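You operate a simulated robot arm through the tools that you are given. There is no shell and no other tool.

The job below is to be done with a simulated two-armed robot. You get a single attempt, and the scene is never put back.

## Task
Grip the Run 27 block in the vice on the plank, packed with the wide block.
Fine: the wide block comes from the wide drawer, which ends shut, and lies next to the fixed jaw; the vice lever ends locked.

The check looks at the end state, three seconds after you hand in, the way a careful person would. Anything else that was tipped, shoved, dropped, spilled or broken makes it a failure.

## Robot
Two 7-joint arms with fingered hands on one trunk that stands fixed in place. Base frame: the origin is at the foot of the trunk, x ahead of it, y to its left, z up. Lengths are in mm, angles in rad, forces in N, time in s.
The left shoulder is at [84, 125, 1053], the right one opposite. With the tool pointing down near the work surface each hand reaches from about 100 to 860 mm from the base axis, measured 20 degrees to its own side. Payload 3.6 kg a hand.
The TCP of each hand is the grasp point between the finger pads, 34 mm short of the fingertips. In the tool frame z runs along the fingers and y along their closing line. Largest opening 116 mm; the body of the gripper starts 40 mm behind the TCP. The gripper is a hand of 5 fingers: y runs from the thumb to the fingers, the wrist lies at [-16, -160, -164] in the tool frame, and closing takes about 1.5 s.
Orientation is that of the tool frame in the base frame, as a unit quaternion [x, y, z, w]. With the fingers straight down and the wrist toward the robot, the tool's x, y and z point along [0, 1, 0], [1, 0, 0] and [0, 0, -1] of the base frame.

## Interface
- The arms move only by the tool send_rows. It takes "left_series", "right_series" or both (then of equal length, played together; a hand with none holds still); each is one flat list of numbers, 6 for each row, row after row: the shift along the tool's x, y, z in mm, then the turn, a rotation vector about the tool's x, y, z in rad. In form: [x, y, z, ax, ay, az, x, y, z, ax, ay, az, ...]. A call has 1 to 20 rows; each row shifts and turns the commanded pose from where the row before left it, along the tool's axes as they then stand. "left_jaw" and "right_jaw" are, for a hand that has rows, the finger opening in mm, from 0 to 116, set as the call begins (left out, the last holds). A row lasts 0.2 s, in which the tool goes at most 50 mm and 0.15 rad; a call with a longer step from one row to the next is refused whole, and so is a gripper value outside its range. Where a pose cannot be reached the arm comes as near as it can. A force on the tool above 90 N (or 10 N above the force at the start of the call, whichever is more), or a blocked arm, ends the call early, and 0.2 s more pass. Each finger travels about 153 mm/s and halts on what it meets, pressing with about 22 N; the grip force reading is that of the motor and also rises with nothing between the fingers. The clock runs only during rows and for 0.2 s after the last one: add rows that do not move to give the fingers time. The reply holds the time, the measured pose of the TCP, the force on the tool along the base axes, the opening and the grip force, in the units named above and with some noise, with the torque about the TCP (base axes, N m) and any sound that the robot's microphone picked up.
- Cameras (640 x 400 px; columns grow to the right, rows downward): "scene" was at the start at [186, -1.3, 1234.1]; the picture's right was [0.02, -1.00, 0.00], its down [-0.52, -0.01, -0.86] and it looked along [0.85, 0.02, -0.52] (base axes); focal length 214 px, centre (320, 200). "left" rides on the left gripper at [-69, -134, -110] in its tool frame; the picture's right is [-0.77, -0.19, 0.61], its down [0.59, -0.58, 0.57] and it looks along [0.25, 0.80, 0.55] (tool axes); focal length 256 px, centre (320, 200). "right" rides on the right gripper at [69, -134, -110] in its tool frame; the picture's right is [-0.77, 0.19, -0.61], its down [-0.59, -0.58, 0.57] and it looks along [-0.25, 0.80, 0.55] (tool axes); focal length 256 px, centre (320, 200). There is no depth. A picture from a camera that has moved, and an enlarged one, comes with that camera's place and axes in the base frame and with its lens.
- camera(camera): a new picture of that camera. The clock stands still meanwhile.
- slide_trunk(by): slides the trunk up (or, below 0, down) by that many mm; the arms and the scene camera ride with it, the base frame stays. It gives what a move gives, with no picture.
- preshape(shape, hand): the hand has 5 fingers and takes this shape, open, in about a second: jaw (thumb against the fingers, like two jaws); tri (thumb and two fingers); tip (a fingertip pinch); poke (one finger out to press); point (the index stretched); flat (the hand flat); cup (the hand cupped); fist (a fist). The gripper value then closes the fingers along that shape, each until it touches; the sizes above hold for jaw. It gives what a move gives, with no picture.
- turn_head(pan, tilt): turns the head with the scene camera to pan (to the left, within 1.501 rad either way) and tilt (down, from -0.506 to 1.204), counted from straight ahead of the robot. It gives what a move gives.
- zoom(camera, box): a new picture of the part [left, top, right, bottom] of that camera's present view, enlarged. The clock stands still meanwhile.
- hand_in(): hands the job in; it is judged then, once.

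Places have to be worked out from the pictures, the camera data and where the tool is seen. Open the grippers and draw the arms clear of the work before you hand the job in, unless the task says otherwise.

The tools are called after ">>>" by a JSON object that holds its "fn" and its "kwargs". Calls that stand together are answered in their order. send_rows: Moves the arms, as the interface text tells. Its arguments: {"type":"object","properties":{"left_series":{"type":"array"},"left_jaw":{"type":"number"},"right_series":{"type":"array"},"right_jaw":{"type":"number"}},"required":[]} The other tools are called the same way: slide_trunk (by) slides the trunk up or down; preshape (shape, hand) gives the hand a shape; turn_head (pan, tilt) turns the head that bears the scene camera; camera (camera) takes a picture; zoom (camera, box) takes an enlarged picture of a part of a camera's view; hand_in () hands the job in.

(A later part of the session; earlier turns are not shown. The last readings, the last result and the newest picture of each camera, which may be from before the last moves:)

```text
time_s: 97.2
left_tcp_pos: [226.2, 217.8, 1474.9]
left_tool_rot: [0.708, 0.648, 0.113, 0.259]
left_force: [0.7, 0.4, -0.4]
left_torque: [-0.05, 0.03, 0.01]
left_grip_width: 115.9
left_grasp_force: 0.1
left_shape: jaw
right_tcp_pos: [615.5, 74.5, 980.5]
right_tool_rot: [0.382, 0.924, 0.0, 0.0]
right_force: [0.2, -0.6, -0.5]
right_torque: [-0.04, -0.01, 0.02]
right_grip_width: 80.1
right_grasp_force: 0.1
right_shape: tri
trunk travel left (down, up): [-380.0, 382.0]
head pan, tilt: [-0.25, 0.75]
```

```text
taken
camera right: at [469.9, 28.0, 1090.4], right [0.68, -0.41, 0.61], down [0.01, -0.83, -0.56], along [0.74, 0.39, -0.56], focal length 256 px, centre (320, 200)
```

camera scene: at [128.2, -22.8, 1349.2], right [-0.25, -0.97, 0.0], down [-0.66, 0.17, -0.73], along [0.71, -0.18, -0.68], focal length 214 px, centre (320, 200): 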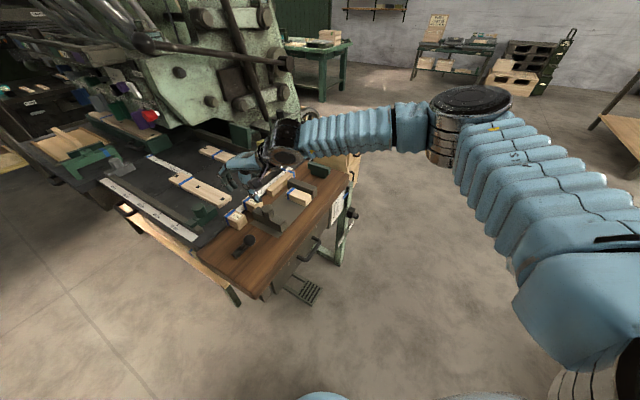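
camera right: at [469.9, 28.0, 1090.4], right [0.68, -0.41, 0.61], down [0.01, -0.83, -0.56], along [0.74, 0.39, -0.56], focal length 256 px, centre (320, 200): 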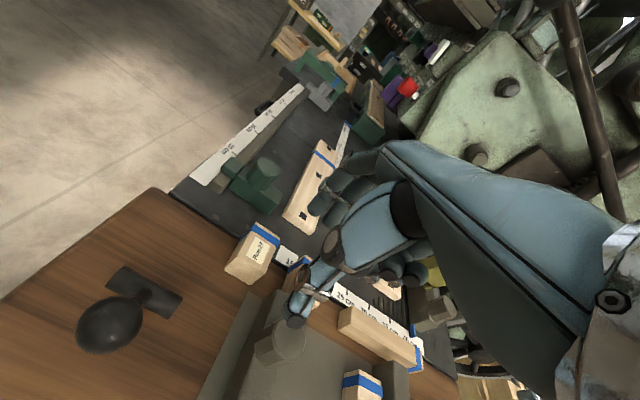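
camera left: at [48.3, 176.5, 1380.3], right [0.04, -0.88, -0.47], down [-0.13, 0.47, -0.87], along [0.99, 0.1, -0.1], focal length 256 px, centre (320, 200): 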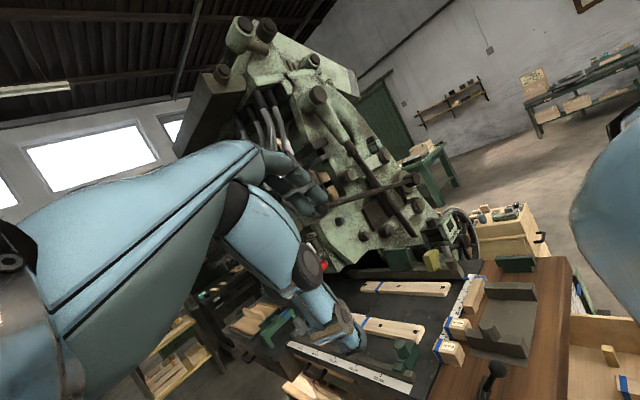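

The hand hovers at p 382, q 488. I zoom both cameras on Run 27 for an accurate position.

>>> {"fn": "zoom", "kwargs": {"camera": "right", "box": [200, 200, 340, 300]}}

>>> {"fn": "zoom", "kwargs": {"camera": "scene", "box": [210, 180, 290, 230]}}

```text
4.00 times, centred on (270, 250) of right
camera zoom: at [469.9, 28.0, 1090.4], right [0.68, -0.41, 0.61], down [0.01, -0.83, -0.56], along [0.74, 0.39, -0.56], focal length 1024 px, centre (520, 0)
```

zoom: 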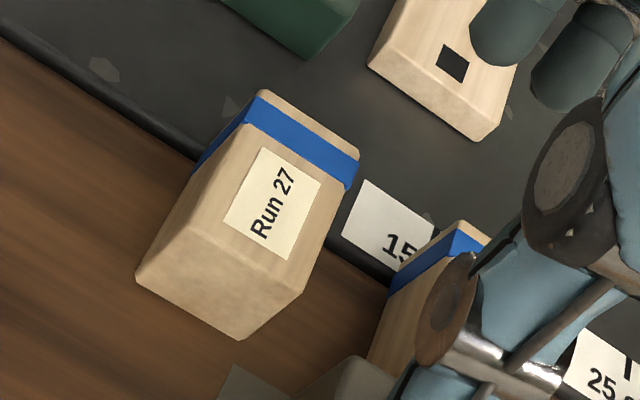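

```text
8.00 times, centred on (250, 205) of scene
camera zoom: at [128.2, -22.8, 1349.2], right [-0.25, -0.97, 0.0], down [-0.66, 0.17, -0.73], along [0.71, -0.18, -0.68], focal length 1716 px, centre (880, 160)
```

zoom: 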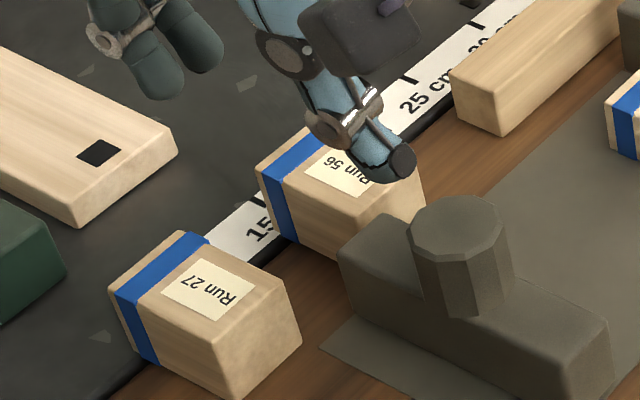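

Run 27 is at p 349–387, q 525–579. I move above it (TCP p 364, q 559) and descend to z≈900.

>>> {"fn": "send_rows", "kwargs": {"right_series": [9.25, 35.5, 0, 0, 0, 0, 9.25, 35.6, 0, 0, 0, 0, 0, 0, 40, 0, 0, 0, 0, 0, 40, 0, 0, 0]}}

>>> {"fn": "zoom", "kwargs": {"camera": "scene", "box": [190, 150, 310, 225]}}

>>> {"fn": "zoom", "kwargs": {"camera": "right", "box": [160, 150, 360, 330]}}

```text
time_s: 98.2
left_tcp_pos: [226.9, 217.1, 1475.1]
left_tool_rot: [0.708, 0.648, 0.112, 0.259]
left_force: [0.0, -0.2, 0.4]
left_torque: [0.0, 0.02, 0.0]
left_grip_width: 115.9
left_grasp_force: 0.0
left_shape: jaw
right_tcp_pos: [650.3, 136.2, 901.1]
right_tool_rot: [0.382, 0.924, -0.001, 0.0]
right_force: [0.4, 0.5, -0.1]
right_torque: [-0.02, 0.0, -0.03]
right_grip_width: 80.5
right_grasp_force: 0.0
right_shape: tri
trunk travel left (down, up): [-380.0, 382.0]
head pan, tilt: [-0.25, 0.75]
```

```text
5.33 times, centred on (250, 188) of scene
camera zoom: at [128.3, -23.1, 1349.2], right [-0.25, -0.97, 0.0], down [-0.66, 0.17, -0.73], along [0.71, -0.18, -0.68], focal length 1144 px, centre (693, 267)
```

zoom: 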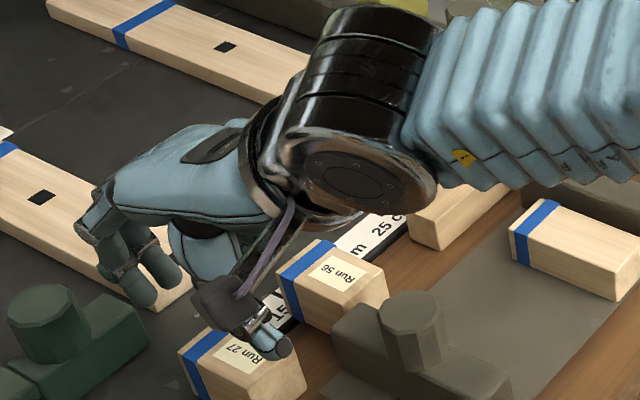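

```text
2.22 times, centred on (260, 240) of right
camera zoom: at [505.8, 90.7, 1010.3], right [0.68, -0.41, 0.61], down [0.01, -0.83, -0.56], along [0.74, 0.39, -0.55], focal length 569 px, centre (453, 111)
```

zoom: 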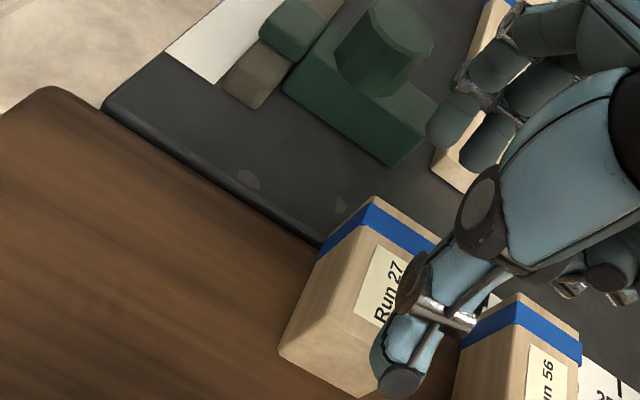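

Alignment looks right: thumb in front, fingers beyond the taped end. I descend 50 mm slowly.

>>> {"fn": "send_rows", "kwargs": {"right_series": [0, 0, 15, 0, 0, 0, 0, 0, 15, 0, 0, 0, 0, 0, 10, 0, 0, 0, 0, 0, 8, 0, 0, 0]}}

>>> {"fn": "zoom", "kwargs": {"camera": "right", "box": [200, 170, 360, 330]}}

>>> {"fn": "zoom", "kwargs": {"camera": "scene", "box": [200, 170, 290, 230]}}

```text
time_s: 99.2
left_tcp_pos: [225.1, 217.1, 1475.9]
left_tool_rot: [0.708, 0.647, 0.112, 0.26]
left_force: [0.1, -0.3, 0.5]
left_torque: [0.01, 0.02, 0.03]
left_grip_width: 116.0
left_grasp_force: 0.0
left_shape: jaw
right_tcp_pos: [649.2, 135.1, 852.1]
right_tool_rot: [0.382, 0.924, -0.001, 0.0]
right_force: [0.1, -0.9, 1.0]
right_torque: [0.0, 0.01, -0.02]
right_grip_width: 79.9
right_grasp_force: 0.1
right_shape: tri
trunk travel left (down, up): [-380.0, 382.0]
head pan, tilt: [-0.25, 0.75]
```

```text
2.50 times, centred on (280, 250) of right
camera zoom: at [505.3, 90.3, 962.0], right [0.68, -0.41, 0.61], down [0.01, -0.82, -0.56], along [0.74, 0.39, -0.55], focal length 640 px, centre (420, 75)
```

zoom: 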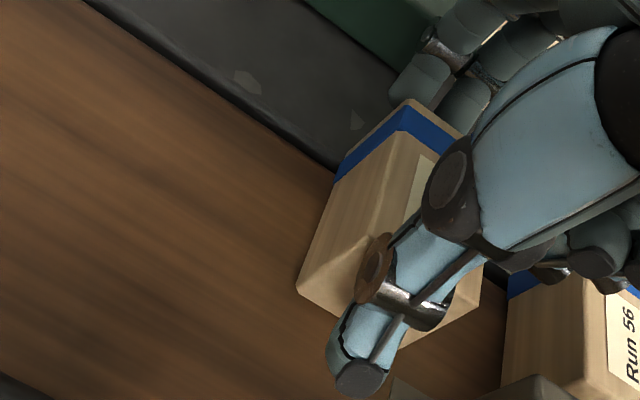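

```text
6.67 times, centred on (245, 200) of scene
camera zoom: at [127.8, -23.7, 1349.3], right [-0.25, -0.97, 0.0], down [-0.66, 0.17, -0.73], along [0.71, -0.18, -0.68], focal length 1430 px, centre (820, 200)
```

zoom: 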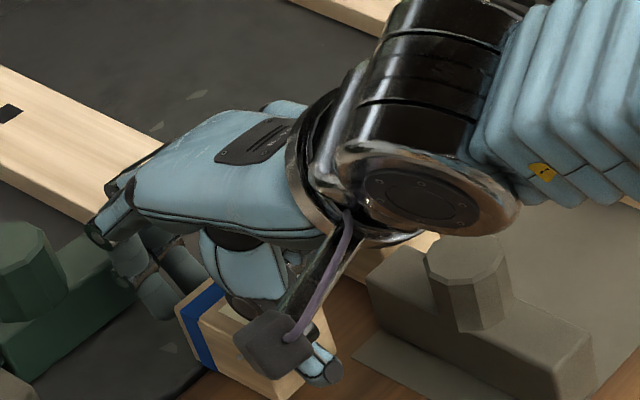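

Thumb and fingers straddle the block's ends. Closing now.

>>> {"fn": "send_rows", "kwargs": {"right_series": [0, 0, 0, 0, 0, 0, 0, 0, 0, 0, 0, 0, 0, 0, 0, 0, 0, 0, 0, 0, 0, 0, 0, 0, 0, 0, 0, 0, 0, 0, 0, 0, 0, 0, 0, 0, 0, 0, 0, 0, 0, 0], "right_jaw": 30}}

>>> {"fn": "zoom", "kwargs": {"camera": "right", "box": [200, 170, 360, 330]}}

```text
time_s: 100.8
left_tcp_pos: [225.4, 215.5, 1474.7]
left_tool_rot: [0.707, 0.648, 0.113, 0.259]
left_force: [-0.3, -0.2, 0.5]
left_torque: [0.01, -0.03, 0.04]
left_grip_width: 115.8
left_grasp_force: 0.1
left_shape: jaw
right_tcp_pos: [649.5, 135.5, 852.8]
right_tool_rot: [0.383, 0.924, -0.001, 0.0]
right_force: [-0.4, -0.1, 3.5]
right_torque: [0.08, -0.06, 0.0]
right_grip_width: 64.2
right_grasp_force: 22.2
right_shape: tri
trunk travel left (down, up): [-380.0, 382.0]
head pan, tilt: [-0.25, 0.75]
```

```text
2.50 times, centred on (280, 250) of right
camera zoom: at [505.0, 90.1, 962.2], right [0.68, -0.41, 0.61], down [0.01, -0.83, -0.56], along [0.74, 0.39, -0.55], focal length 640 px, centre (420, 75)
```

zoom: 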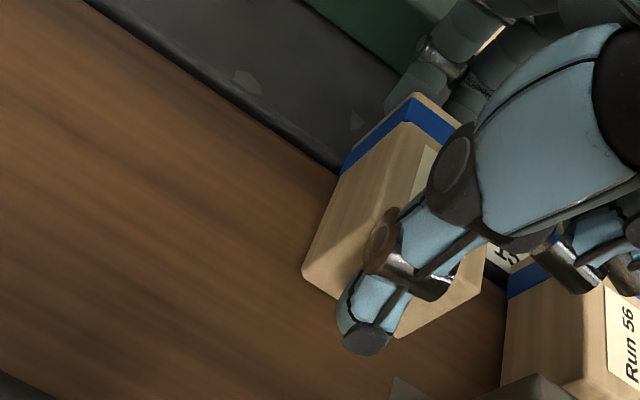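

Gripped with 22 N. I lift it 40 mm and check.

>>> {"fn": "send_rows", "kwargs": {"right_series": [0, 0, -10, 0, 0, 0, 0, 0, -15, 0, 0, 0, 0, 0, -15, 0, 0, 0]}}

>>> {"fn": "zoom", "kwargs": {"camera": "scene", "box": [190, 150, 310, 225]}}

>>> {"fn": "zoom", "kwargs": {"camera": "right", "box": [200, 170, 400, 350]}}

```text
time_s: 101.6
left_tcp_pos: [226.3, 216.9, 1475.5]
left_tool_rot: [0.707, 0.648, 0.113, 0.259]
left_force: [0.4, 1.0, 0.7]
left_torque: [0.0, -0.03, -0.03]
left_grip_width: 115.7
left_grasp_force: 0.1
left_shape: jaw
right_tcp_pos: [649.7, 134.7, 891.5]
right_tool_rot: [0.381, 0.924, -0.001, 0.0]
right_force: [-0.9, -0.5, 0.3]
right_torque: [0.0, 0.01, 0.01]
right_grip_width: 64.0
right_grasp_force: 21.7
right_shape: tri
trunk travel left (down, up): [-380.0, 382.0]
head pan, tilt: [-0.25, 0.75]
```

```text
5.33 times, centred on (250, 188) of scene
camera zoom: at [127.8, -23.7, 1349.3], right [-0.25, -0.97, 0.0], down [-0.66, 0.17, -0.73], along [0.71, -0.18, -0.68], focal length 1144 px, centre (693, 267)
```

zoom: 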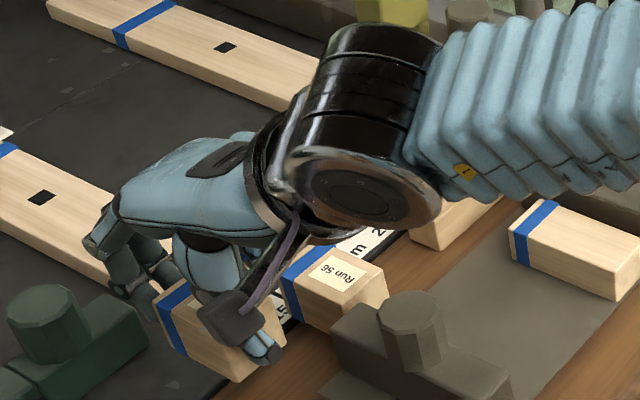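

```text
2.22 times, centred on (300, 260) of right
camera zoom: at [505.4, 90.3, 1001.9], right [0.68, -0.41, 0.61], down [0.01, -0.83, -0.56], along [0.74, 0.39, -0.56], focal length 569 px, centre (364, 67)
```

zoom: 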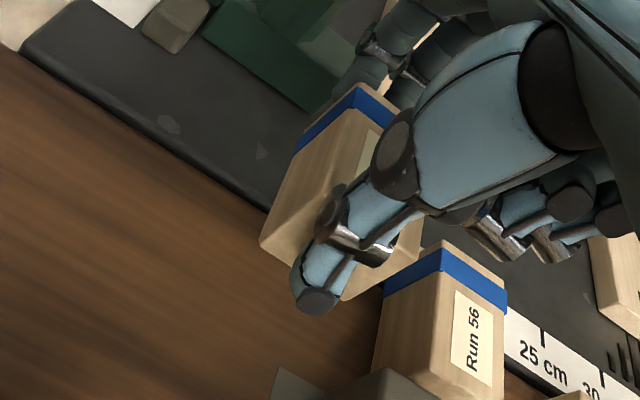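

Run 27 is held well. I rise to z≈966 and carry it over to the middle of the vice (TCP p≈513, q≈446).

>>> {"fn": "send_rows", "kwargs": {"right_series": [0, 0, -37, 0, 0, 0, 0, 0, -37, 0, 0, 0, -29.9, -21.6, 0, 0, 0, 0, -29.9, -21.6, 0, 0, 0, 0, -29.9, -21.6, 0, 0, 0, 0, -29.9, -21.6, 0, 0, 0, 0, -29.9, -21.8, 0, 0, 0, 0, 0, 0, 0, 0, 0, 0]}}

>>> {"fn": "zoom", "kwargs": {"camera": "scene", "box": [220, 140, 380, 240]}}

>>> {"fn": "camera", "kwargs": {"camera": "right"}}

```text
time_s: 103.4
left_tcp_pos: [226.4, 216.5, 1473.8]
left_tool_rot: [0.707, 0.648, 0.113, 0.26]
left_force: [-0.4, -0.1, -0.3]
left_torque: [-0.01, 0.0, 0.01]
left_grip_width: 116.0
left_grasp_force: 0.0
left_shape: jaw
right_tcp_pos: [669.4, 12.2, 965.5]
right_tool_rot: [0.383, 0.924, -0.001, 0.0]
right_force: [-0.4, 0.4, -0.9]
right_torque: [-0.02, -0.01, 0.0]
right_grip_width: 63.8
right_grasp_force: 22.3
right_shape: tri
right hand out of reach, approached as far as the arm can: row 6, 7
trunk travel left (down, up): [-380.0, 382.0]
head pan, tilt: [-0.25, 0.75]
```

```text
4.00 times, centred on (300, 190) of scene
camera zoom: at [127.9, -23.7, 1349.2], right [-0.25, -0.97, 0.0], down [-0.66, 0.17, -0.73], along [0.71, -0.18, -0.68], focal length 858 px, centre (400, 240)
```

zoom: 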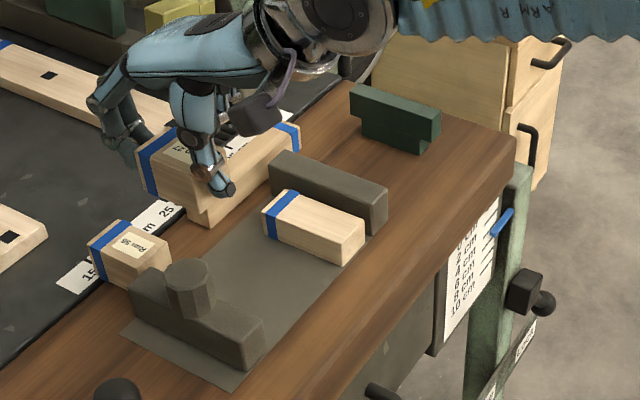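

```text
taken
camera right: at [525.2, -31.5, 1075.8], right [0.68, -0.41, 0.61], down [0.01, -0.83, -0.56], along [0.74, 0.39, -0.55], focal length 256 px, centre (320, 200)
```

right: 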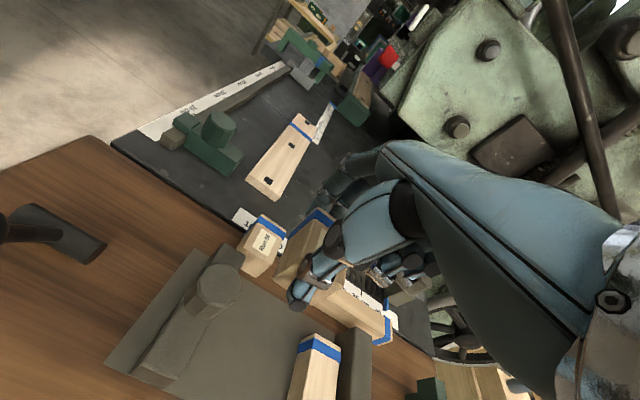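

The arm hit a reach limit part-way (now p 465, q 482, z 965, block still held). I'll go back along −e2 first, then across, as that route was reachable before.

>>> {"fn": "send_rows", "kwargs": {"right_series": [0, -25, 0, 0, 0, 0, 0, -25, 0, 0, 0, 0, 0, -25, 0, 0, 0, 0, 0, -25, 0, 0, 0, 0]}}

>>> {"fn": "camera", "kwargs": {"camera": "scene"}}

```text
time_s: 104.4
left_tcp_pos: [226.0, 215.5, 1475.5]
left_tool_rot: [0.708, 0.647, 0.113, 0.259]
left_force: [0.3, 0.2, 0.1]
left_torque: [-0.03, -0.02, -0.01]
left_grip_width: 116.0
left_grasp_force: 0.0
left_shape: jaw
right_tcp_pos: [598.7, -59.2, 967.0]
right_tool_rot: [0.383, 0.924, 0.0, 0.0]
right_force: [-0.8, -0.2, -0.1]
right_torque: [-0.01, -0.01, 0.0]
right_grip_width: 63.8
right_grasp_force: 21.9
right_shape: tri
trunk travel left (down, up): [-380.0, 382.0]
head pan, tilt: [-0.25, 0.75]
```

```text
taken
camera scene: at [127.4, -24.7, 1349.3], right [-0.25, -0.97, 0.0], down [-0.66, 0.17, -0.73], along [0.71, -0.18, -0.68], focal length 214 px, centre (320, 200)
```

scene: 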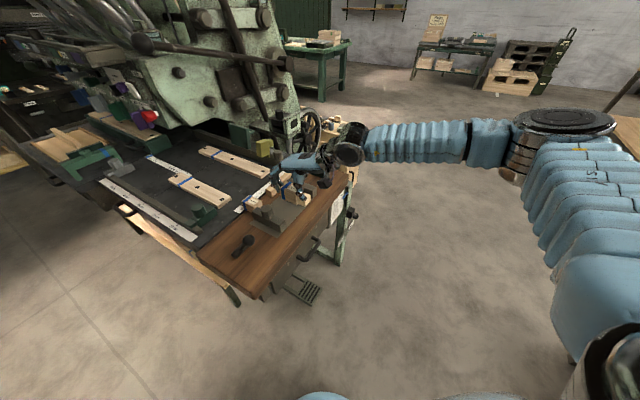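

Reachable there (p 465, q 381). Now across 48 mm along e1, then forward 65 mm.

>>> {"fn": "send_rows", "kwargs": {"right_series": [-24, 0, 0, 0, 0, 0, -24, 0, 0, 0, 0, 0, 0, 22, 0, 0, 0, 0, 0, 22, 0, 0, 0, 0, 0, 21, 0, 0, 0, 0]}}

>>> {"fn": "zoom", "kwargs": {"camera": "scene", "box": [220, 140, 380, 240]}}

```text
time_s: 105.6
left_tcp_pos: [226.1, 218.2, 1475.4]
left_tool_rot: [0.707, 0.649, 0.112, 0.259]
left_force: [-0.6, 0.0, -0.3]
left_torque: [0.0, -0.01, -0.02]
left_grip_width: 116.0
left_grasp_force: 0.0
left_shape: jaw
right_tcp_pos: [654.2, -22.2, 952.8]
right_tool_rot: [0.403, 0.915, 0.01, 0.007]
right_force: [-0.3, 0.5, 0.3]
right_torque: [-0.04, 0.02, 0.0]
right_grip_width: 63.5
right_grasp_force: 21.8
right_shape: tri
right hand out of reach, approached as far as the arm can: row 2, 3, 5
trunk travel left (down, up): [-380.0, 382.0]
head pan, tilt: [-0.25, 0.75]
```

```text
4.00 times, centred on (300, 190) of scene
camera zoom: at [128.2, -21.9, 1349.2], right [-0.25, -0.97, 0.0], down [-0.66, 0.17, -0.73], along [0.71, -0.18, -0.68], focal length 858 px, centre (400, 240)
```

zoom: 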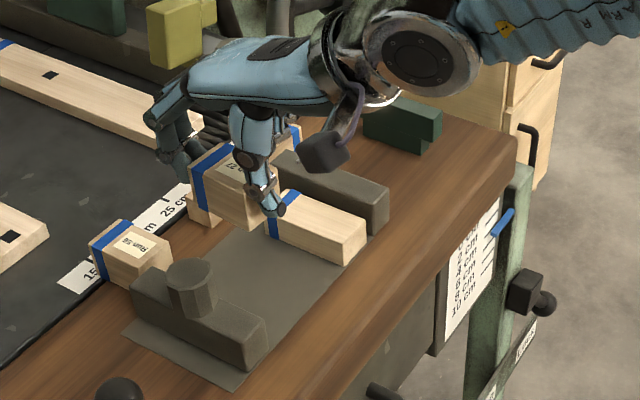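

At this height p can't go further right, but p≈478 already lies between the jaws. I'll lower here, which also relaxes the arm, and correct the slight rotation.

>>> {"fn": "send_rows", "kwargs": {"right_series": [0, 0, 15, 0, 0, 0, 0, 0, 15, 0, 0, 0, 0, 0, 0, 0.0239, 0.0052, -0.0443, 0, 0, 0, 0, 0, 0]}}

>>> {"fn": "zoom", "kwargs": {"camera": "scene", "box": [250, 150, 350, 215]}}

>>> {"fn": "zoom", "kwargs": {"camera": "right", "box": [160, 170, 380, 370]}}

```text
time_s: 106.6
left_tcp_pos: [226.4, 215.3, 1473.5]
left_tool_rot: [0.708, 0.647, 0.113, 0.259]
left_force: [-0.5, -0.4, 0.2]
left_torque: [0.0, 0.0, 0.02]
left_grip_width: 115.9
left_grasp_force: 0.0
left_shape: jaw
right_tcp_pos: [656.4, -15.3, 919.6]
right_tool_rot: [0.399, 0.917, 0.016, 0.009]
right_force: [-0.3, -0.6, -0.2]
right_torque: [0.01, -0.02, 0.01]
right_grip_width: 63.4
right_grasp_force: 22.1
right_shape: tri
right hand out of reach, approached as far as the arm can: row 3
trunk travel left (down, up): [-380.0, 382.0]
head pan, tilt: [-0.25, 0.75]
```

```text
6.15 times, centred on (300, 182) of scene
camera zoom: at [127.9, -25.0, 1349.2], right [-0.25, -0.97, 0.0], down [-0.66, 0.17, -0.73], along [0.71, -0.18, -0.68], focal length 1320 px, centre (443, 308)
```

zoom: 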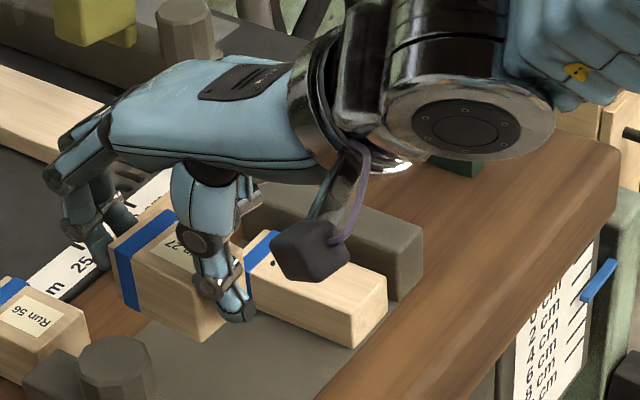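

```text
2.00 times, centred on (270, 270) of right
camera zoom: at [507.7, -57.5, 1024.2], right [0.64, -0.45, 0.62], down [0.0, -0.81, -0.58], along [0.77, 0.37, -0.52], focal length 512 px, centre (420, 60)
```

zoom: 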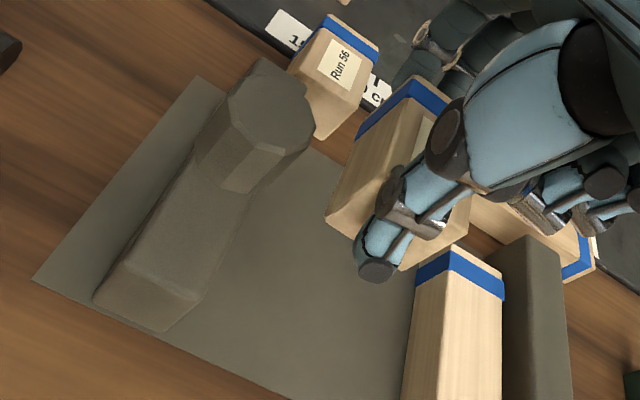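

The block is above the gap at p≈475–480; only a ~2° yaw remains. I continue descending in small steps.

>>> {"fn": "send_rows", "kwargs": {"right_series": [-4, -4, 10, 0, 0, 0, -4, -3, 10, 0, 0, 0, 0, 0, 10, 0, 0, 0]}}

>>> {"fn": "zoom", "kwargs": {"camera": "right", "box": [160, 170, 380, 370]}}

```text
time_s: 107.4
left_tcp_pos: [226.4, 216.4, 1474.2]
left_tool_rot: [0.708, 0.648, 0.113, 0.259]
left_force: [-0.7, -0.2, -0.2]
left_torque: [0.04, 0.04, 0.0]
left_grip_width: 115.7
left_grasp_force: 0.1
left_shape: jaw
right_tcp_pos: [653.4, -22.8, 891.0]
right_tool_rot: [0.382, 0.924, 0.001, -0.001]
right_force: [-0.5, -0.1, -0.2]
right_torque: [-0.03, -0.01, 0.0]
right_grip_width: 63.6
right_grasp_force: 21.9
right_shape: tri
right hand out of reach, approached as far as the arm can: row 1
trunk travel left (down, up): [-380.0, 382.0]
head pan, tilt: [-0.25, 0.75]
```

```text
2.00 times, centred on (270, 270) of right
camera zoom: at [509.1, -68.2, 1000.6], right [0.68, -0.41, 0.61], down [0.01, -0.82, -0.57], along [0.74, 0.39, -0.55], focal length 512 px, centre (420, 60)
```

zoom: 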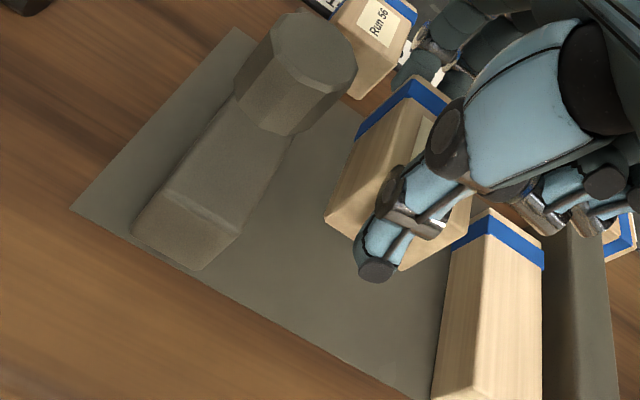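

Attitude is exact again and within reach. I slide 30 mm to the right (toward the wide block), still above the plate.

>>> {"fn": "send_rows", "kwargs": {"right_series": [-10, 0, 0, 0, 0, 0, -10, 0, 0, 0, 0, 0, -10, 0, 0, 0, 0, 0, 0, 0, 0, 0, 0, 0]}}

>>> {"fn": "zoom", "kwargs": {"camera": "right", "box": [160, 170, 380, 370]}}

>>> {"fn": "zoom", "kwargs": {"camera": "scene", "box": [250, 150, 350, 215]}}

```text
time_s: 108.4
left_tcp_pos: [227.3, 215.9, 1474.8]
left_tool_rot: [0.708, 0.647, 0.113, 0.26]
left_force: [0.1, 0.6, 0.4]
left_torque: [0.0, -0.03, 0.07]
left_grip_width: 116.0
left_grasp_force: 0.1
left_shape: jaw
right_tcp_pos: [674.4, -43.0, 891.9]
right_tool_rot: [0.382, 0.924, 0.001, -0.001]
right_force: [-0.2, 1.0, 0.6]
right_torque: [-0.02, 0.01, 0.03]
right_grip_width: 63.2
right_grasp_force: 21.6
right_shape: tri
trunk travel left (down, up): [-380.0, 382.0]
head pan, tilt: [-0.25, 0.75]
```

```text
2.00 times, centred on (270, 270) of right
camera zoom: at [530.8, -88.9, 1001.1], right [0.68, -0.41, 0.61], down [0.01, -0.82, -0.57], along [0.74, 0.39, -0.55], focal length 512 px, centre (420, 60)
```

zoom: 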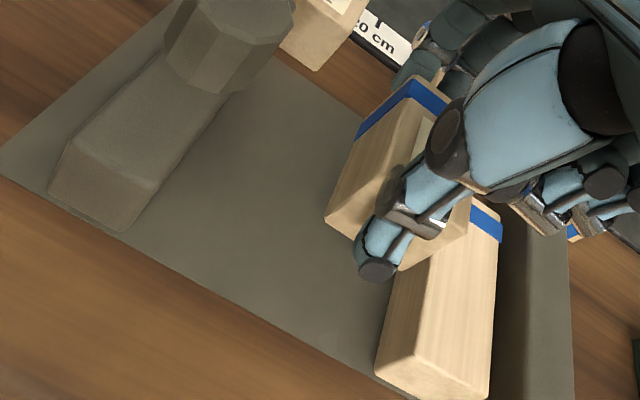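

```text
6.15 times, centred on (300, 182) of scene
camera zoom: at [127.8, -23.9, 1349.2], right [-0.25, -0.97, 0.0], down [-0.66, 0.17, -0.73], along [0.71, -0.18, -0.68], focal length 1320 px, centre (443, 308)
```

zoom: 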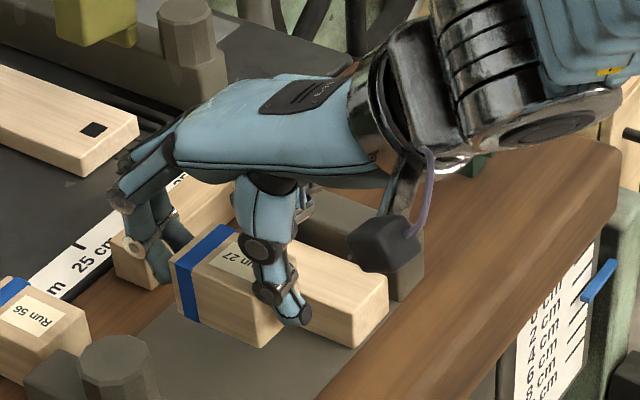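

Run 27 now hangs at p 492–530, ~20 mm left of the wide block (p 550) and clear of the moving jaw. I lower it toward the plate.

>>> {"fn": "send_rows", "kwargs": {"right_series": [0, 0, 12, 0, 0, 0, 0, 0, 12, 0, 0, 0, 0, 0, 8, 0, 0, 0, 0, 0, 4, 0, 0, 0]}}

>>> {"fn": "send_rows", "kwargs": {"right_series": [0, 0, 2, 0, 0, 0, 0, 0, 2, 0, 0, 0]}}

>>> {"fn": "zoom", "kwargs": {"camera": "scene", "box": [250, 150, 350, 215]}}

```text
time_s: 109.4
left_tcp_pos: [226.7, 216.2, 1474.6]
left_tool_rot: [0.707, 0.648, 0.113, 0.26]
left_force: [0.1, -0.2, -0.2]
left_torque: [-0.01, 0.0, -0.01]
left_grip_width: 116.0
left_grasp_force: 0.1
left_shape: jaw
right_tcp_pos: [674.4, -44.3, 854.6]
right_tool_rot: [0.382, 0.924, 0.0, -0.001]
right_force: [0.3, -0.4, -0.8]
right_torque: [0.02, 0.01, 0.03]
right_grip_width: 63.5
right_grasp_force: 22.2
right_shape: tri
trunk travel left (down, up): [-380.0, 382.0]
head pan, tilt: [-0.25, 0.75]
```

```text
time_s: 110.0
left_tcp_pos: [225.7, 215.0, 1474.9]
left_tool_rot: [0.707, 0.648, 0.114, 0.26]
left_force: [0.4, -0.7, -0.4]
left_torque: [-0.02, -0.02, 0.03]
left_grip_width: 116.0
left_grasp_force: 0.0
left_shape: jaw
right_tcp_pos: [674.1, -44.2, 851.0]
right_tool_rot: [0.382, 0.924, 0.001, -0.001]
right_force: [-0.6, -0.6, 4.1]
right_torque: [0.07, -0.11, 0.02]
right_grip_width: 63.8
right_grasp_force: 22.4
right_shape: tri
trunk travel left (down, up): [-380.0, 382.0]
head pan, tilt: [-0.25, 0.75]
```

```text
6.15 times, centred on (300, 182) of scene
camera zoom: at [127.3, -24.0, 1349.4], right [-0.25, -0.97, 0.0], down [-0.66, 0.17, -0.73], along [0.71, -0.18, -0.68], focal length 1320 px, centre (443, 308)
```

zoom: 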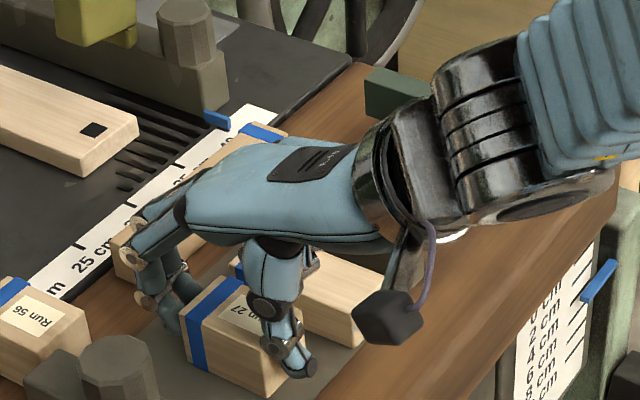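

Touchdown felt (4 N). I release by opening to 80 mm and rise straight up.

>>> {"fn": "send_rows", "kwargs": {"right_series": [0, 0, -1, 0, 0, 0, 0, 0, 0, 0, 0, 0, 0, 0, 0, 0, 0, 0, 0, 0, 0, 0, 0, 0], "right_jaw": 80}}

>>> {"fn": "send_rows", "kwargs": {"right_series": [0, 0, -15, 0, 0, 0, 0, 0, -25, 0, 0, 0, 0, 0, -30, 0, 0, 0]}}

>>> {"fn": "zoom", "kwargs": {"camera": "scene", "box": [230, 140, 370, 230]}}

>>> {"fn": "camera", "kwargs": {"camera": "right"}}

```text
time_s: 111.0
left_tcp_pos: [225.4, 217.1, 1475.0]
left_tool_rot: [0.708, 0.647, 0.113, 0.26]
left_force: [-0.4, 0.0, -0.3]
left_torque: [0.02, 0.02, -0.02]
left_grip_width: 115.9
left_grasp_force: 0.1
left_shape: jaw
right_tcp_pos: [673.6, -43.8, 853.6]
right_tool_rot: [0.382, 0.924, 0.0, -0.001]
right_force: [-0.6, 0.3, -1.0]
right_torque: [0.0, 0.01, -0.01]
right_grip_width: 79.9
right_grasp_force: 0.0
right_shape: tri
trunk travel left (down, up): [-380.0, 382.0]
head pan, tilt: [-0.25, 0.75]
```

```text
time_s: 111.8
left_tcp_pos: [225.0, 217.0, 1474.5]
left_tool_rot: [0.707, 0.648, 0.112, 0.26]
left_force: [-1.1, -0.3, 0.2]
left_torque: [0.03, 0.0, 0.01]
left_grip_width: 115.9
left_grasp_force: 0.0
left_shape: jaw
right_tcp_pos: [674.3, -45.5, 922.9]
right_tool_rot: [0.382, 0.924, 0.001, 0.0]
right_force: [-0.4, -0.2, -0.1]
right_torque: [0.01, -0.02, 0.0]
right_grip_width: 79.8
right_grasp_force: 0.1
right_shape: tri
trunk travel left (down, up): [-380.0, 382.0]
head pan, tilt: [-0.25, 0.75]
```

```text
4.44 times, centred on (300, 185) of scene
camera zoom: at [127.3, -23.7, 1349.3], right [-0.25, -0.97, 0.0], down [-0.66, 0.17, -0.73], along [0.71, -0.18, -0.68], focal length 953 px, centre (409, 267)
```

zoom: 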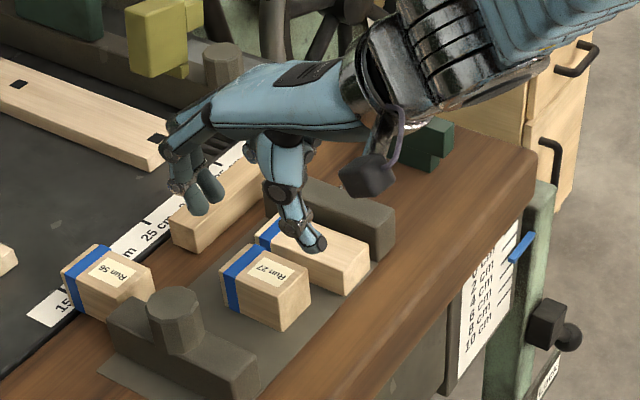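

```text
taken
camera right: at [529.6, -89.9, 1032.2], right [0.68, -0.41, 0.61], down [0.01, -0.82, -0.57], along [0.74, 0.39, -0.55], focal length 256 px, centre (320, 200)
```

right: 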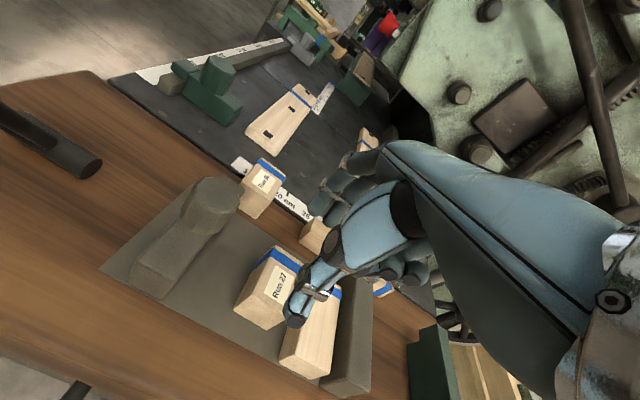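

Run 27 stands between the jaws next to the wide block. Next is the moving jaw: I zoom on its knob with the wrist camera to locate it.

>>> {"fn": "zoom", "kwargs": {"camera": "right", "box": [90, 140, 350, 400]}}

>>> {"fn": "zoom", "kwargs": {"camera": "scene", "box": [225, 185, 325, 250]}}

```text
1.54 times, centred on (220, 270) of right
camera zoom: at [529.6, -89.9, 1032.2], right [0.68, -0.41, 0.61], down [0.01, -0.82, -0.57], along [0.74, 0.39, -0.55], focal length 394 px, centre (474, 92)
```

zoom: 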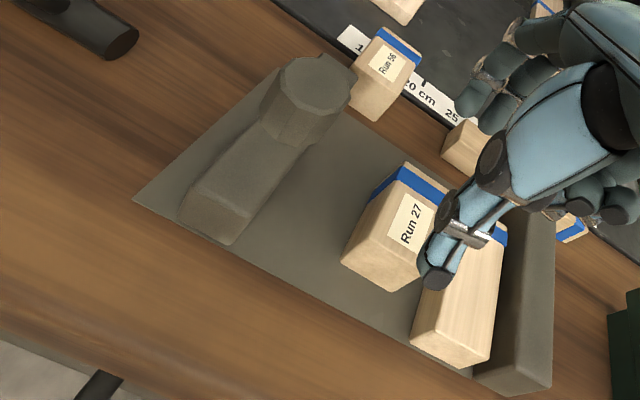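

```text
6.15 times, centred on (275, 218) of scene
camera zoom: at [127.3, -23.7, 1349.3], right [-0.25, -0.97, 0.0], down [-0.66, 0.17, -0.73], along [0.71, -0.18, -0.68], focal length 1320 px, centre (597, 92)
```

zoom: 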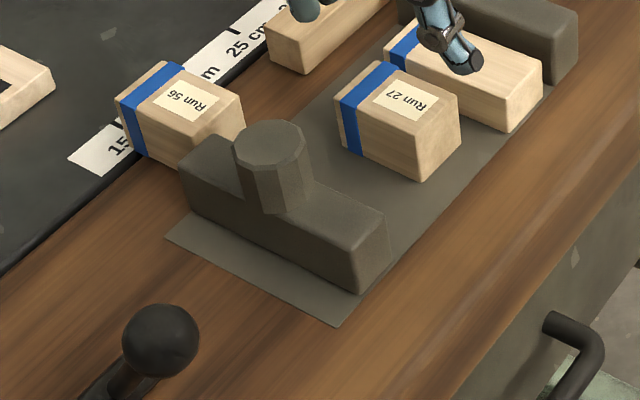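

Stereo puts the knob top at (617, 20, 882), i.e. p 422, q 450. I move the open hand over the knob at a safe height.

>>> {"fn": "send_rows", "kwargs": {"right_series": [0, 0, -25, 0, 0, 0, 23.2, 2.7, 0, 0, 0, 0, 23.2, 2.7, 0, 0, 0, 0, 23.2, 2.7, 0, 0, 0, 0, 23.2, 2.7, 0, 0, 0, 0, 0, 0, 0, 0, 0, 0]}}

>>> {"fn": "zoom", "kwargs": {"camera": "scene", "box": [210, 140, 350, 230]}}

>>> {"fn": "zoom", "kwargs": {"camera": "right", "box": [160, 170, 380, 370]}}

```text
time_s: 113.2
left_tcp_pos: [226.1, 216.3, 1474.7]
left_tool_rot: [0.707, 0.647, 0.113, 0.26]
left_force: [-0.8, 0.7, 0.2]
left_torque: [0.01, 0.02, 0.01]
left_grip_width: 115.7
left_grasp_force: 0.0
left_shape: jaw
right_tcp_pos: [616.6, 29.5, 946.4]
right_tool_rot: [0.382, 0.924, 0.0, -0.001]
right_force: [0.5, -0.5, 0.0]
right_torque: [0.05, 0.01, -0.03]
right_grip_width: 79.7
right_grasp_force: 0.0
right_shape: tri
trunk travel left (down, up): [-380.0, 382.0]
head pan, tilt: [-0.25, 0.75]
```

```text
4.44 times, centred on (280, 185) of scene
camera zoom: at [128.0, -24.0, 1349.2], right [-0.25, -0.97, 0.0], down [-0.66, 0.17, -0.73], along [0.71, -0.18, -0.68], focal length 953 px, centre (498, 267)
```

zoom: 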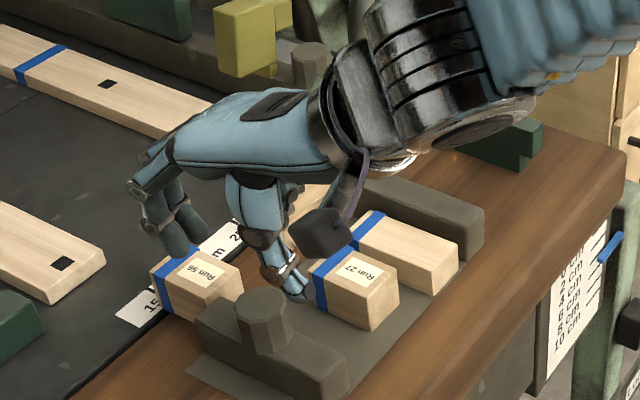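

```text
2.00 times, centred on (270, 270) of right
camera zoom: at [472.5, -15.6, 1056.7], right [0.68, -0.41, 0.61], down [0.01, -0.82, -0.57], along [0.74, 0.39, -0.55], focal length 512 px, centre (420, 60)
```

zoom: 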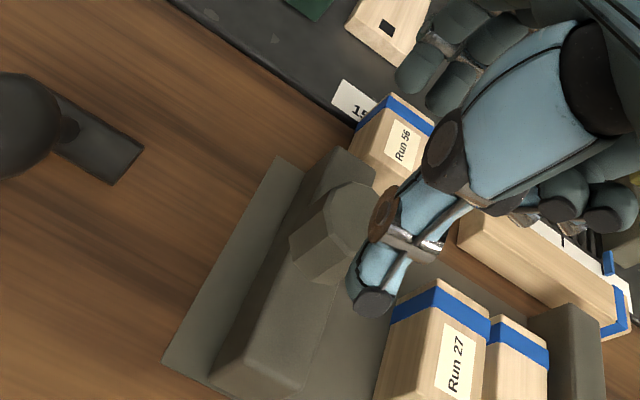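

Hand is right above the knob (p 415, q 457). I descend 60 mm so the fingers straddle the knob.

>>> {"fn": "send_rows", "kwargs": {"right_series": [0, 0, 20, 0, 0, 0, 0, 0, 20, 0, 0, 0, 0, 0, 12, 0, 0, 0, 0, 0, 8, 0, 0, 0]}}

>>> {"fn": "zoom", "kwargs": {"camera": "scene", "box": [210, 150, 330, 235]}}

>>> {"fn": "zoom", "kwargs": {"camera": "right", "box": [180, 170, 380, 350]}}

```text
time_s: 114.2
left_tcp_pos: [227.3, 217.3, 1474.6]
left_tool_rot: [0.708, 0.647, 0.113, 0.26]
left_force: [-1.2, 0.3, 0.1]
left_torque: [0.01, -0.01, -0.01]
left_grip_width: 115.9
left_grasp_force: 0.0
left_shape: jaw
right_tcp_pos: [615.5, 30.3, 886.9]
right_tool_rot: [0.382, 0.924, 0.0, -0.002]
right_force: [-0.5, -0.1, 0.7]
right_torque: [-0.06, 0.0, 0.01]
right_grip_width: 80.1
right_grasp_force: 0.1
right_shape: tri
trunk travel left (down, up): [-380.0, 382.0]
head pan, tilt: [-0.25, 0.75]
```

```text
4.71 times, centred on (270, 192) of scene
camera zoom: at [127.9, -23.9, 1349.2], right [-0.25, -0.97, 0.0], down [-0.66, 0.17, -0.73], along [0.71, -0.18, -0.68], focal length 1009 px, centre (555, 235)
```

zoom: 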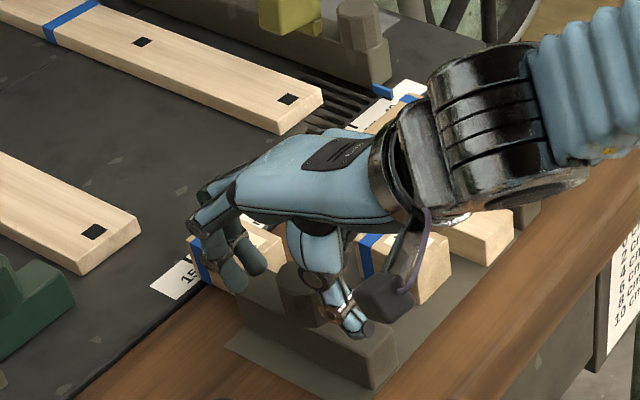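

```text
2.22 times, centred on (280, 260) of right
camera zoom: at [471.7, -15.5, 997.2], right [0.68, -0.41, 0.61], down [0.01, -0.82, -0.57], along [0.74, 0.39, -0.55], focal length 569 px, centre (409, 67)
```

zoom: 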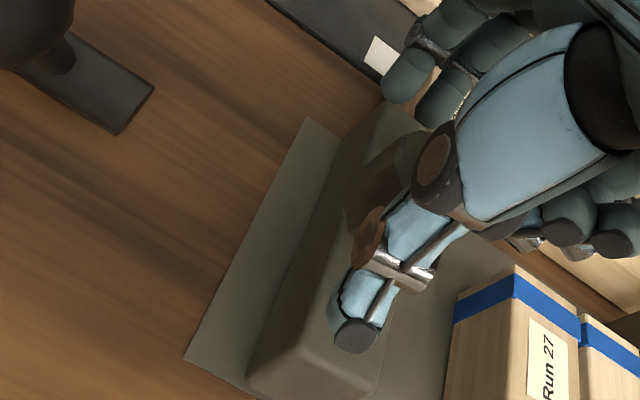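

The knob is between thumb and fingers. I close gently on it.

>>> {"fn": "send_rows", "kwargs": {"right_series": [0, 0, 0, 0, 0, 0, 0, 0, 0, 0, 0, 0, 0, 0, 0, 0, 0, 0, 0, 0, 0, 0, 0, 0, 0, 0, 0, 0, 0, 0, 0, 0, 0, 0, 0, 0], "right_jaw": 15}}

>>> {"fn": "zoom", "kwargs": {"camera": "right", "box": [180, 170, 380, 350]}}

```text
time_s: 115.6
left_tcp_pos: [225.6, 216.6, 1474.1]
left_tool_rot: [0.707, 0.648, 0.113, 0.26]
left_force: [0.0, 0.1, 0.9]
left_torque: [-0.03, 0.01, 0.04]
left_grip_width: 115.8
left_grasp_force: 0.0
left_shape: jaw
right_tcp_pos: [617.0, 29.3, 887.4]
right_tool_rot: [0.382, 0.924, 0.001, -0.001]
right_force: [-3.1, 1.2, -1.3]
right_torque: [0.22, -0.11, 0.08]
right_grip_width: 25.6
right_grasp_force: 21.7
right_shape: tri
trunk travel left (down, up): [-380.0, 382.0]
head pan, tilt: [-0.25, 0.75]
```

```text
2.22 times, centred on (280, 260) of right
camera zoom: at [471.3, -15.4, 997.3], right [0.68, -0.41, 0.61], down [0.01, -0.82, -0.57], along [0.73, 0.39, -0.55], focal length 569 px, centre (409, 67)
```

zoom: 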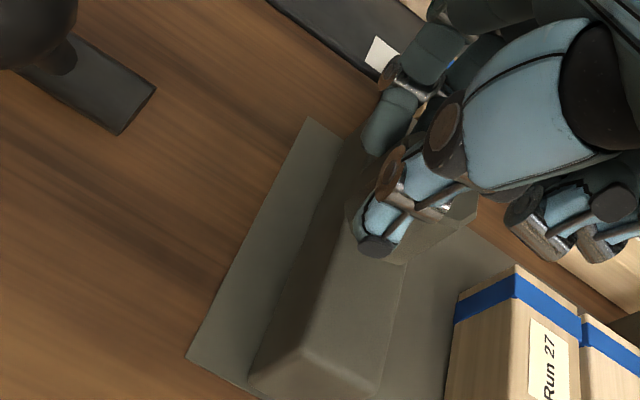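

The fingers hold the knob slightly on its left side, which is good for pushing right. I test if the jaw is free with a small 6 mm move along +e1.

>>> {"fn": "send_rows", "kwargs": {"right_series": [-2, 0, 0, 0, 0, 0, -2, 0, 0, 0, 0, 0, -2, 0, 0, 0, 0, 0]}}

>>> {"fn": "zoom", "kwargs": {"camera": "right", "box": [180, 170, 380, 350]}}

```text
time_s: 116.4
left_tcp_pos: [226.5, 216.5, 1475.4]
left_tool_rot: [0.707, 0.648, 0.113, 0.26]
left_force: [0.6, -0.1, 0.3]
left_torque: [0.04, 0.0, -0.03]
left_grip_width: 116.0
left_grasp_force: 0.1
left_shape: jaw
right_tcp_pos: [619.6, 24.1, 887.4]
right_tool_rot: [0.382, 0.924, 0.0, -0.001]
right_force: [-4.0, 0.3, -1.2]
right_torque: [0.19, -0.13, 0.09]
right_grip_width: 25.4
right_grasp_force: 21.9
right_shape: tri
trunk travel left (down, up): [-380.0, 382.0]
head pan, tilt: [-0.25, 0.75]
```

```text
2.22 times, centred on (280, 260) of right
camera zoom: at [476.1, -20.2, 997.2], right [0.68, -0.41, 0.61], down [0.01, -0.82, -0.57], along [0.74, 0.39, -0.55], focal length 569 px, centre (409, 67)
```

zoom: 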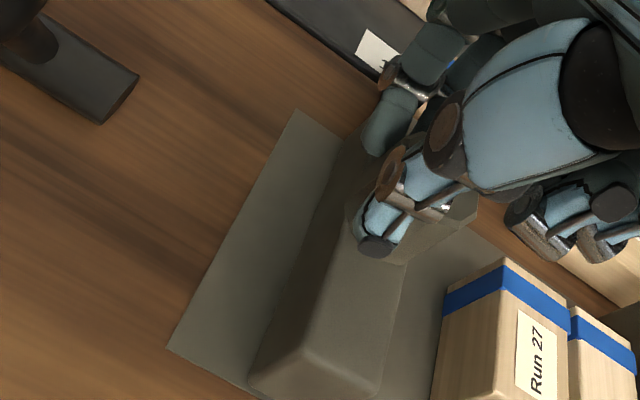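

The jaw slides freely with the hand, so the lever is currently in the free position. I push the jaw 40 mm toward Run 27.

>>> {"fn": "send_rows", "kwargs": {"right_series": [-4, 0, 0, 0, 0, 0, -4, 0, 0, 0, 0, 0, -4, 0, 0, 0, 0, 0, -4, 0, 0, 0, 0, 0, -4, 0, 0, 0, 0, 0, -4, 0, 0, 0, 0, 0, -4, 0, 0, 0, 0, 0, -4, 0, 0, 0, 0, 0, -4, 0, 0, 0, 0, 0, -4, 0, 0, 0, 0, 0]}}

>>> {"fn": "zoom", "kwargs": {"camera": "right", "box": [180, 170, 400, 370]}}

>>> {"fn": "zoom", "kwargs": {"camera": "scene", "box": [220, 150, 360, 235]}}

```text
time_s: 118.6
left_tcp_pos: [225.3, 215.8, 1475.2]
left_tool_rot: [0.708, 0.647, 0.113, 0.26]
left_force: [0.6, 0.8, -0.6]
left_torque: [0.0, -0.01, 0.0]
left_grip_width: 115.9
left_grasp_force: 0.1
left_shape: jaw
right_tcp_pos: [648.9, -4.1, 887.3]
right_tool_rot: [0.382, 0.924, 0.001, -0.001]
right_force: [-3.8, -1.4, -1.6]
right_torque: [0.15, -0.07, 0.07]
right_grip_width: 25.2
right_grasp_force: 21.8
right_shape: tri
trunk travel left (down, up): [-380.0, 382.0]
head pan, tilt: [-0.25, 0.75]
```

```text
2.00 times, centred on (290, 270) of right
camera zoom: at [504.3, -48.3, 997.1], right [0.68, -0.41, 0.61], down [0.01, -0.82, -0.57], along [0.74, 0.39, -0.55], focal length 512 px, centre (380, 60)
```

zoom: 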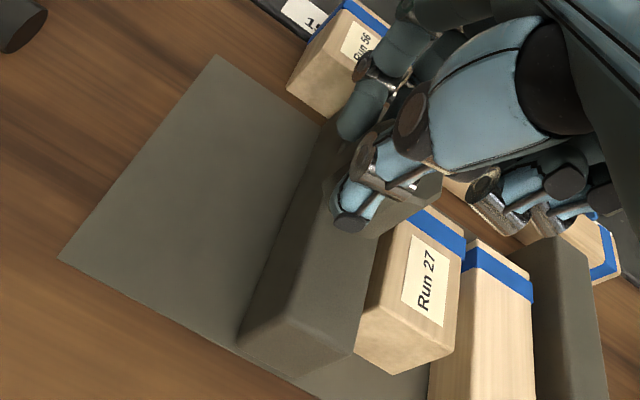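

```text
4.57 times, centred on (290, 192) of scene
camera zoom: at [127.5, -24.2, 1349.3], right [-0.25, -0.97, 0.0], down [-0.66, 0.17, -0.73], along [0.71, -0.18, -0.68], focal length 980 px, centre (457, 234)
```

zoom: 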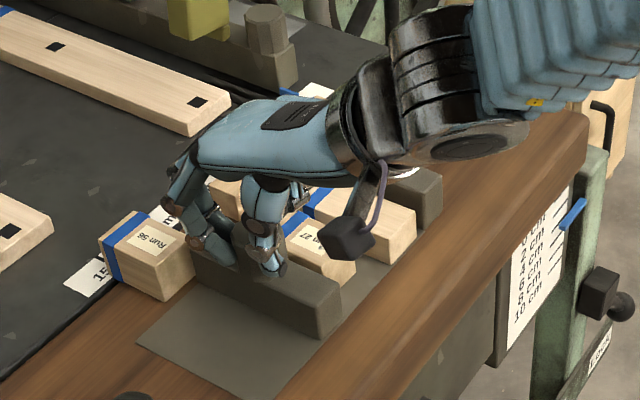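

The jaw is almost at Run 27. I continue slowly, 24 mm in 2 mm steps, watching the force as the stack closes.

>>> {"fn": "send_rows", "kwargs": {"right_series": [-2, 0, 0, 0, 0, 0, -2, 0, 0, 0, 0, 0, -2, 0, 0, 0, 0, 0, -2, 0, 0, 0, 0, 0, -2, 0, 0, 0, 0, 0, -2, 0, 0, 0, 0, 0, -2, 0, 0, 0, 0, 0, -2, 0, 0, 0, 0, 0, -2, 0, 0, 0, 0, 0, -2, 0, 0, 0, 0, 0, -2, 0, 0, 0, 0, 0, -2, 0, 0, 0, 0, 0]}}

>>> {"fn": "zoom", "kwargs": {"camera": "right", "box": [180, 170, 400, 370]}}

>>> {"fn": "zoom", "kwargs": {"camera": "scene", "box": [220, 150, 360, 235]}}

```text
time_s: 121.2
left_tcp_pos: [225.9, 215.6, 1474.2]
left_tool_rot: [0.708, 0.647, 0.113, 0.26]
left_force: [1.2, -0.2, -0.2]
left_torque: [0.0, -0.01, 0.0]
left_grip_width: 115.9
left_grasp_force: 0.0
left_shape: jaw
right_tcp_pos: [666.1, -20.5, 886.5]
right_tool_rot: [0.382, 0.924, 0.001, -0.001]
right_force: [-2.8, 0.3, 0.4]
right_torque: [0.18, -0.1, 0.11]
right_grip_width: 25.6
right_grasp_force: 21.5
right_shape: tri
trunk travel left (down, up): [-380.0, 382.0]
head pan, tilt: [-0.25, 0.75]
```

```text
2.00 times, centred on (290, 270) of right
camera zoom: at [521.3, -65.4, 997.1], right [0.68, -0.41, 0.61], down [0.01, -0.82, -0.57], along [0.74, 0.39, -0.55], focal length 512 px, centre (380, 60)
```

zoom: 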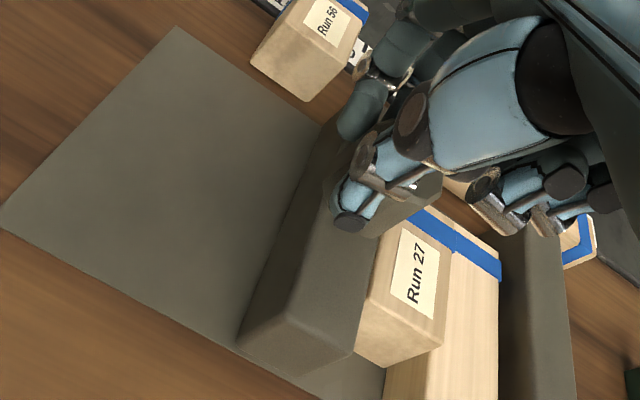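

```text
4.57 times, centred on (290, 192) of scene
camera zoom: at [127.4, -23.8, 1349.3], right [-0.25, -0.97, 0.0], down [-0.66, 0.17, -0.73], along [0.71, -0.18, -0.68], focal length 980 px, centre (457, 234)
```

zoom: 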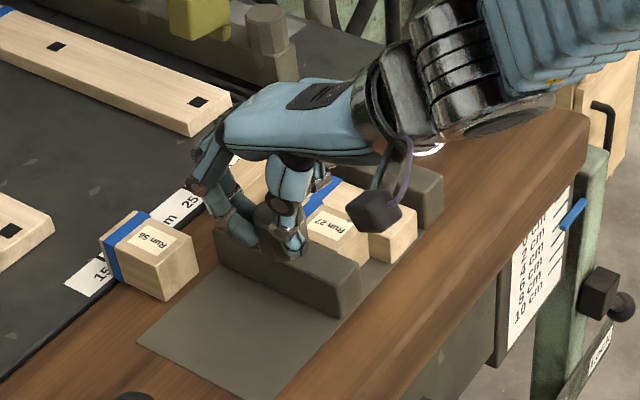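

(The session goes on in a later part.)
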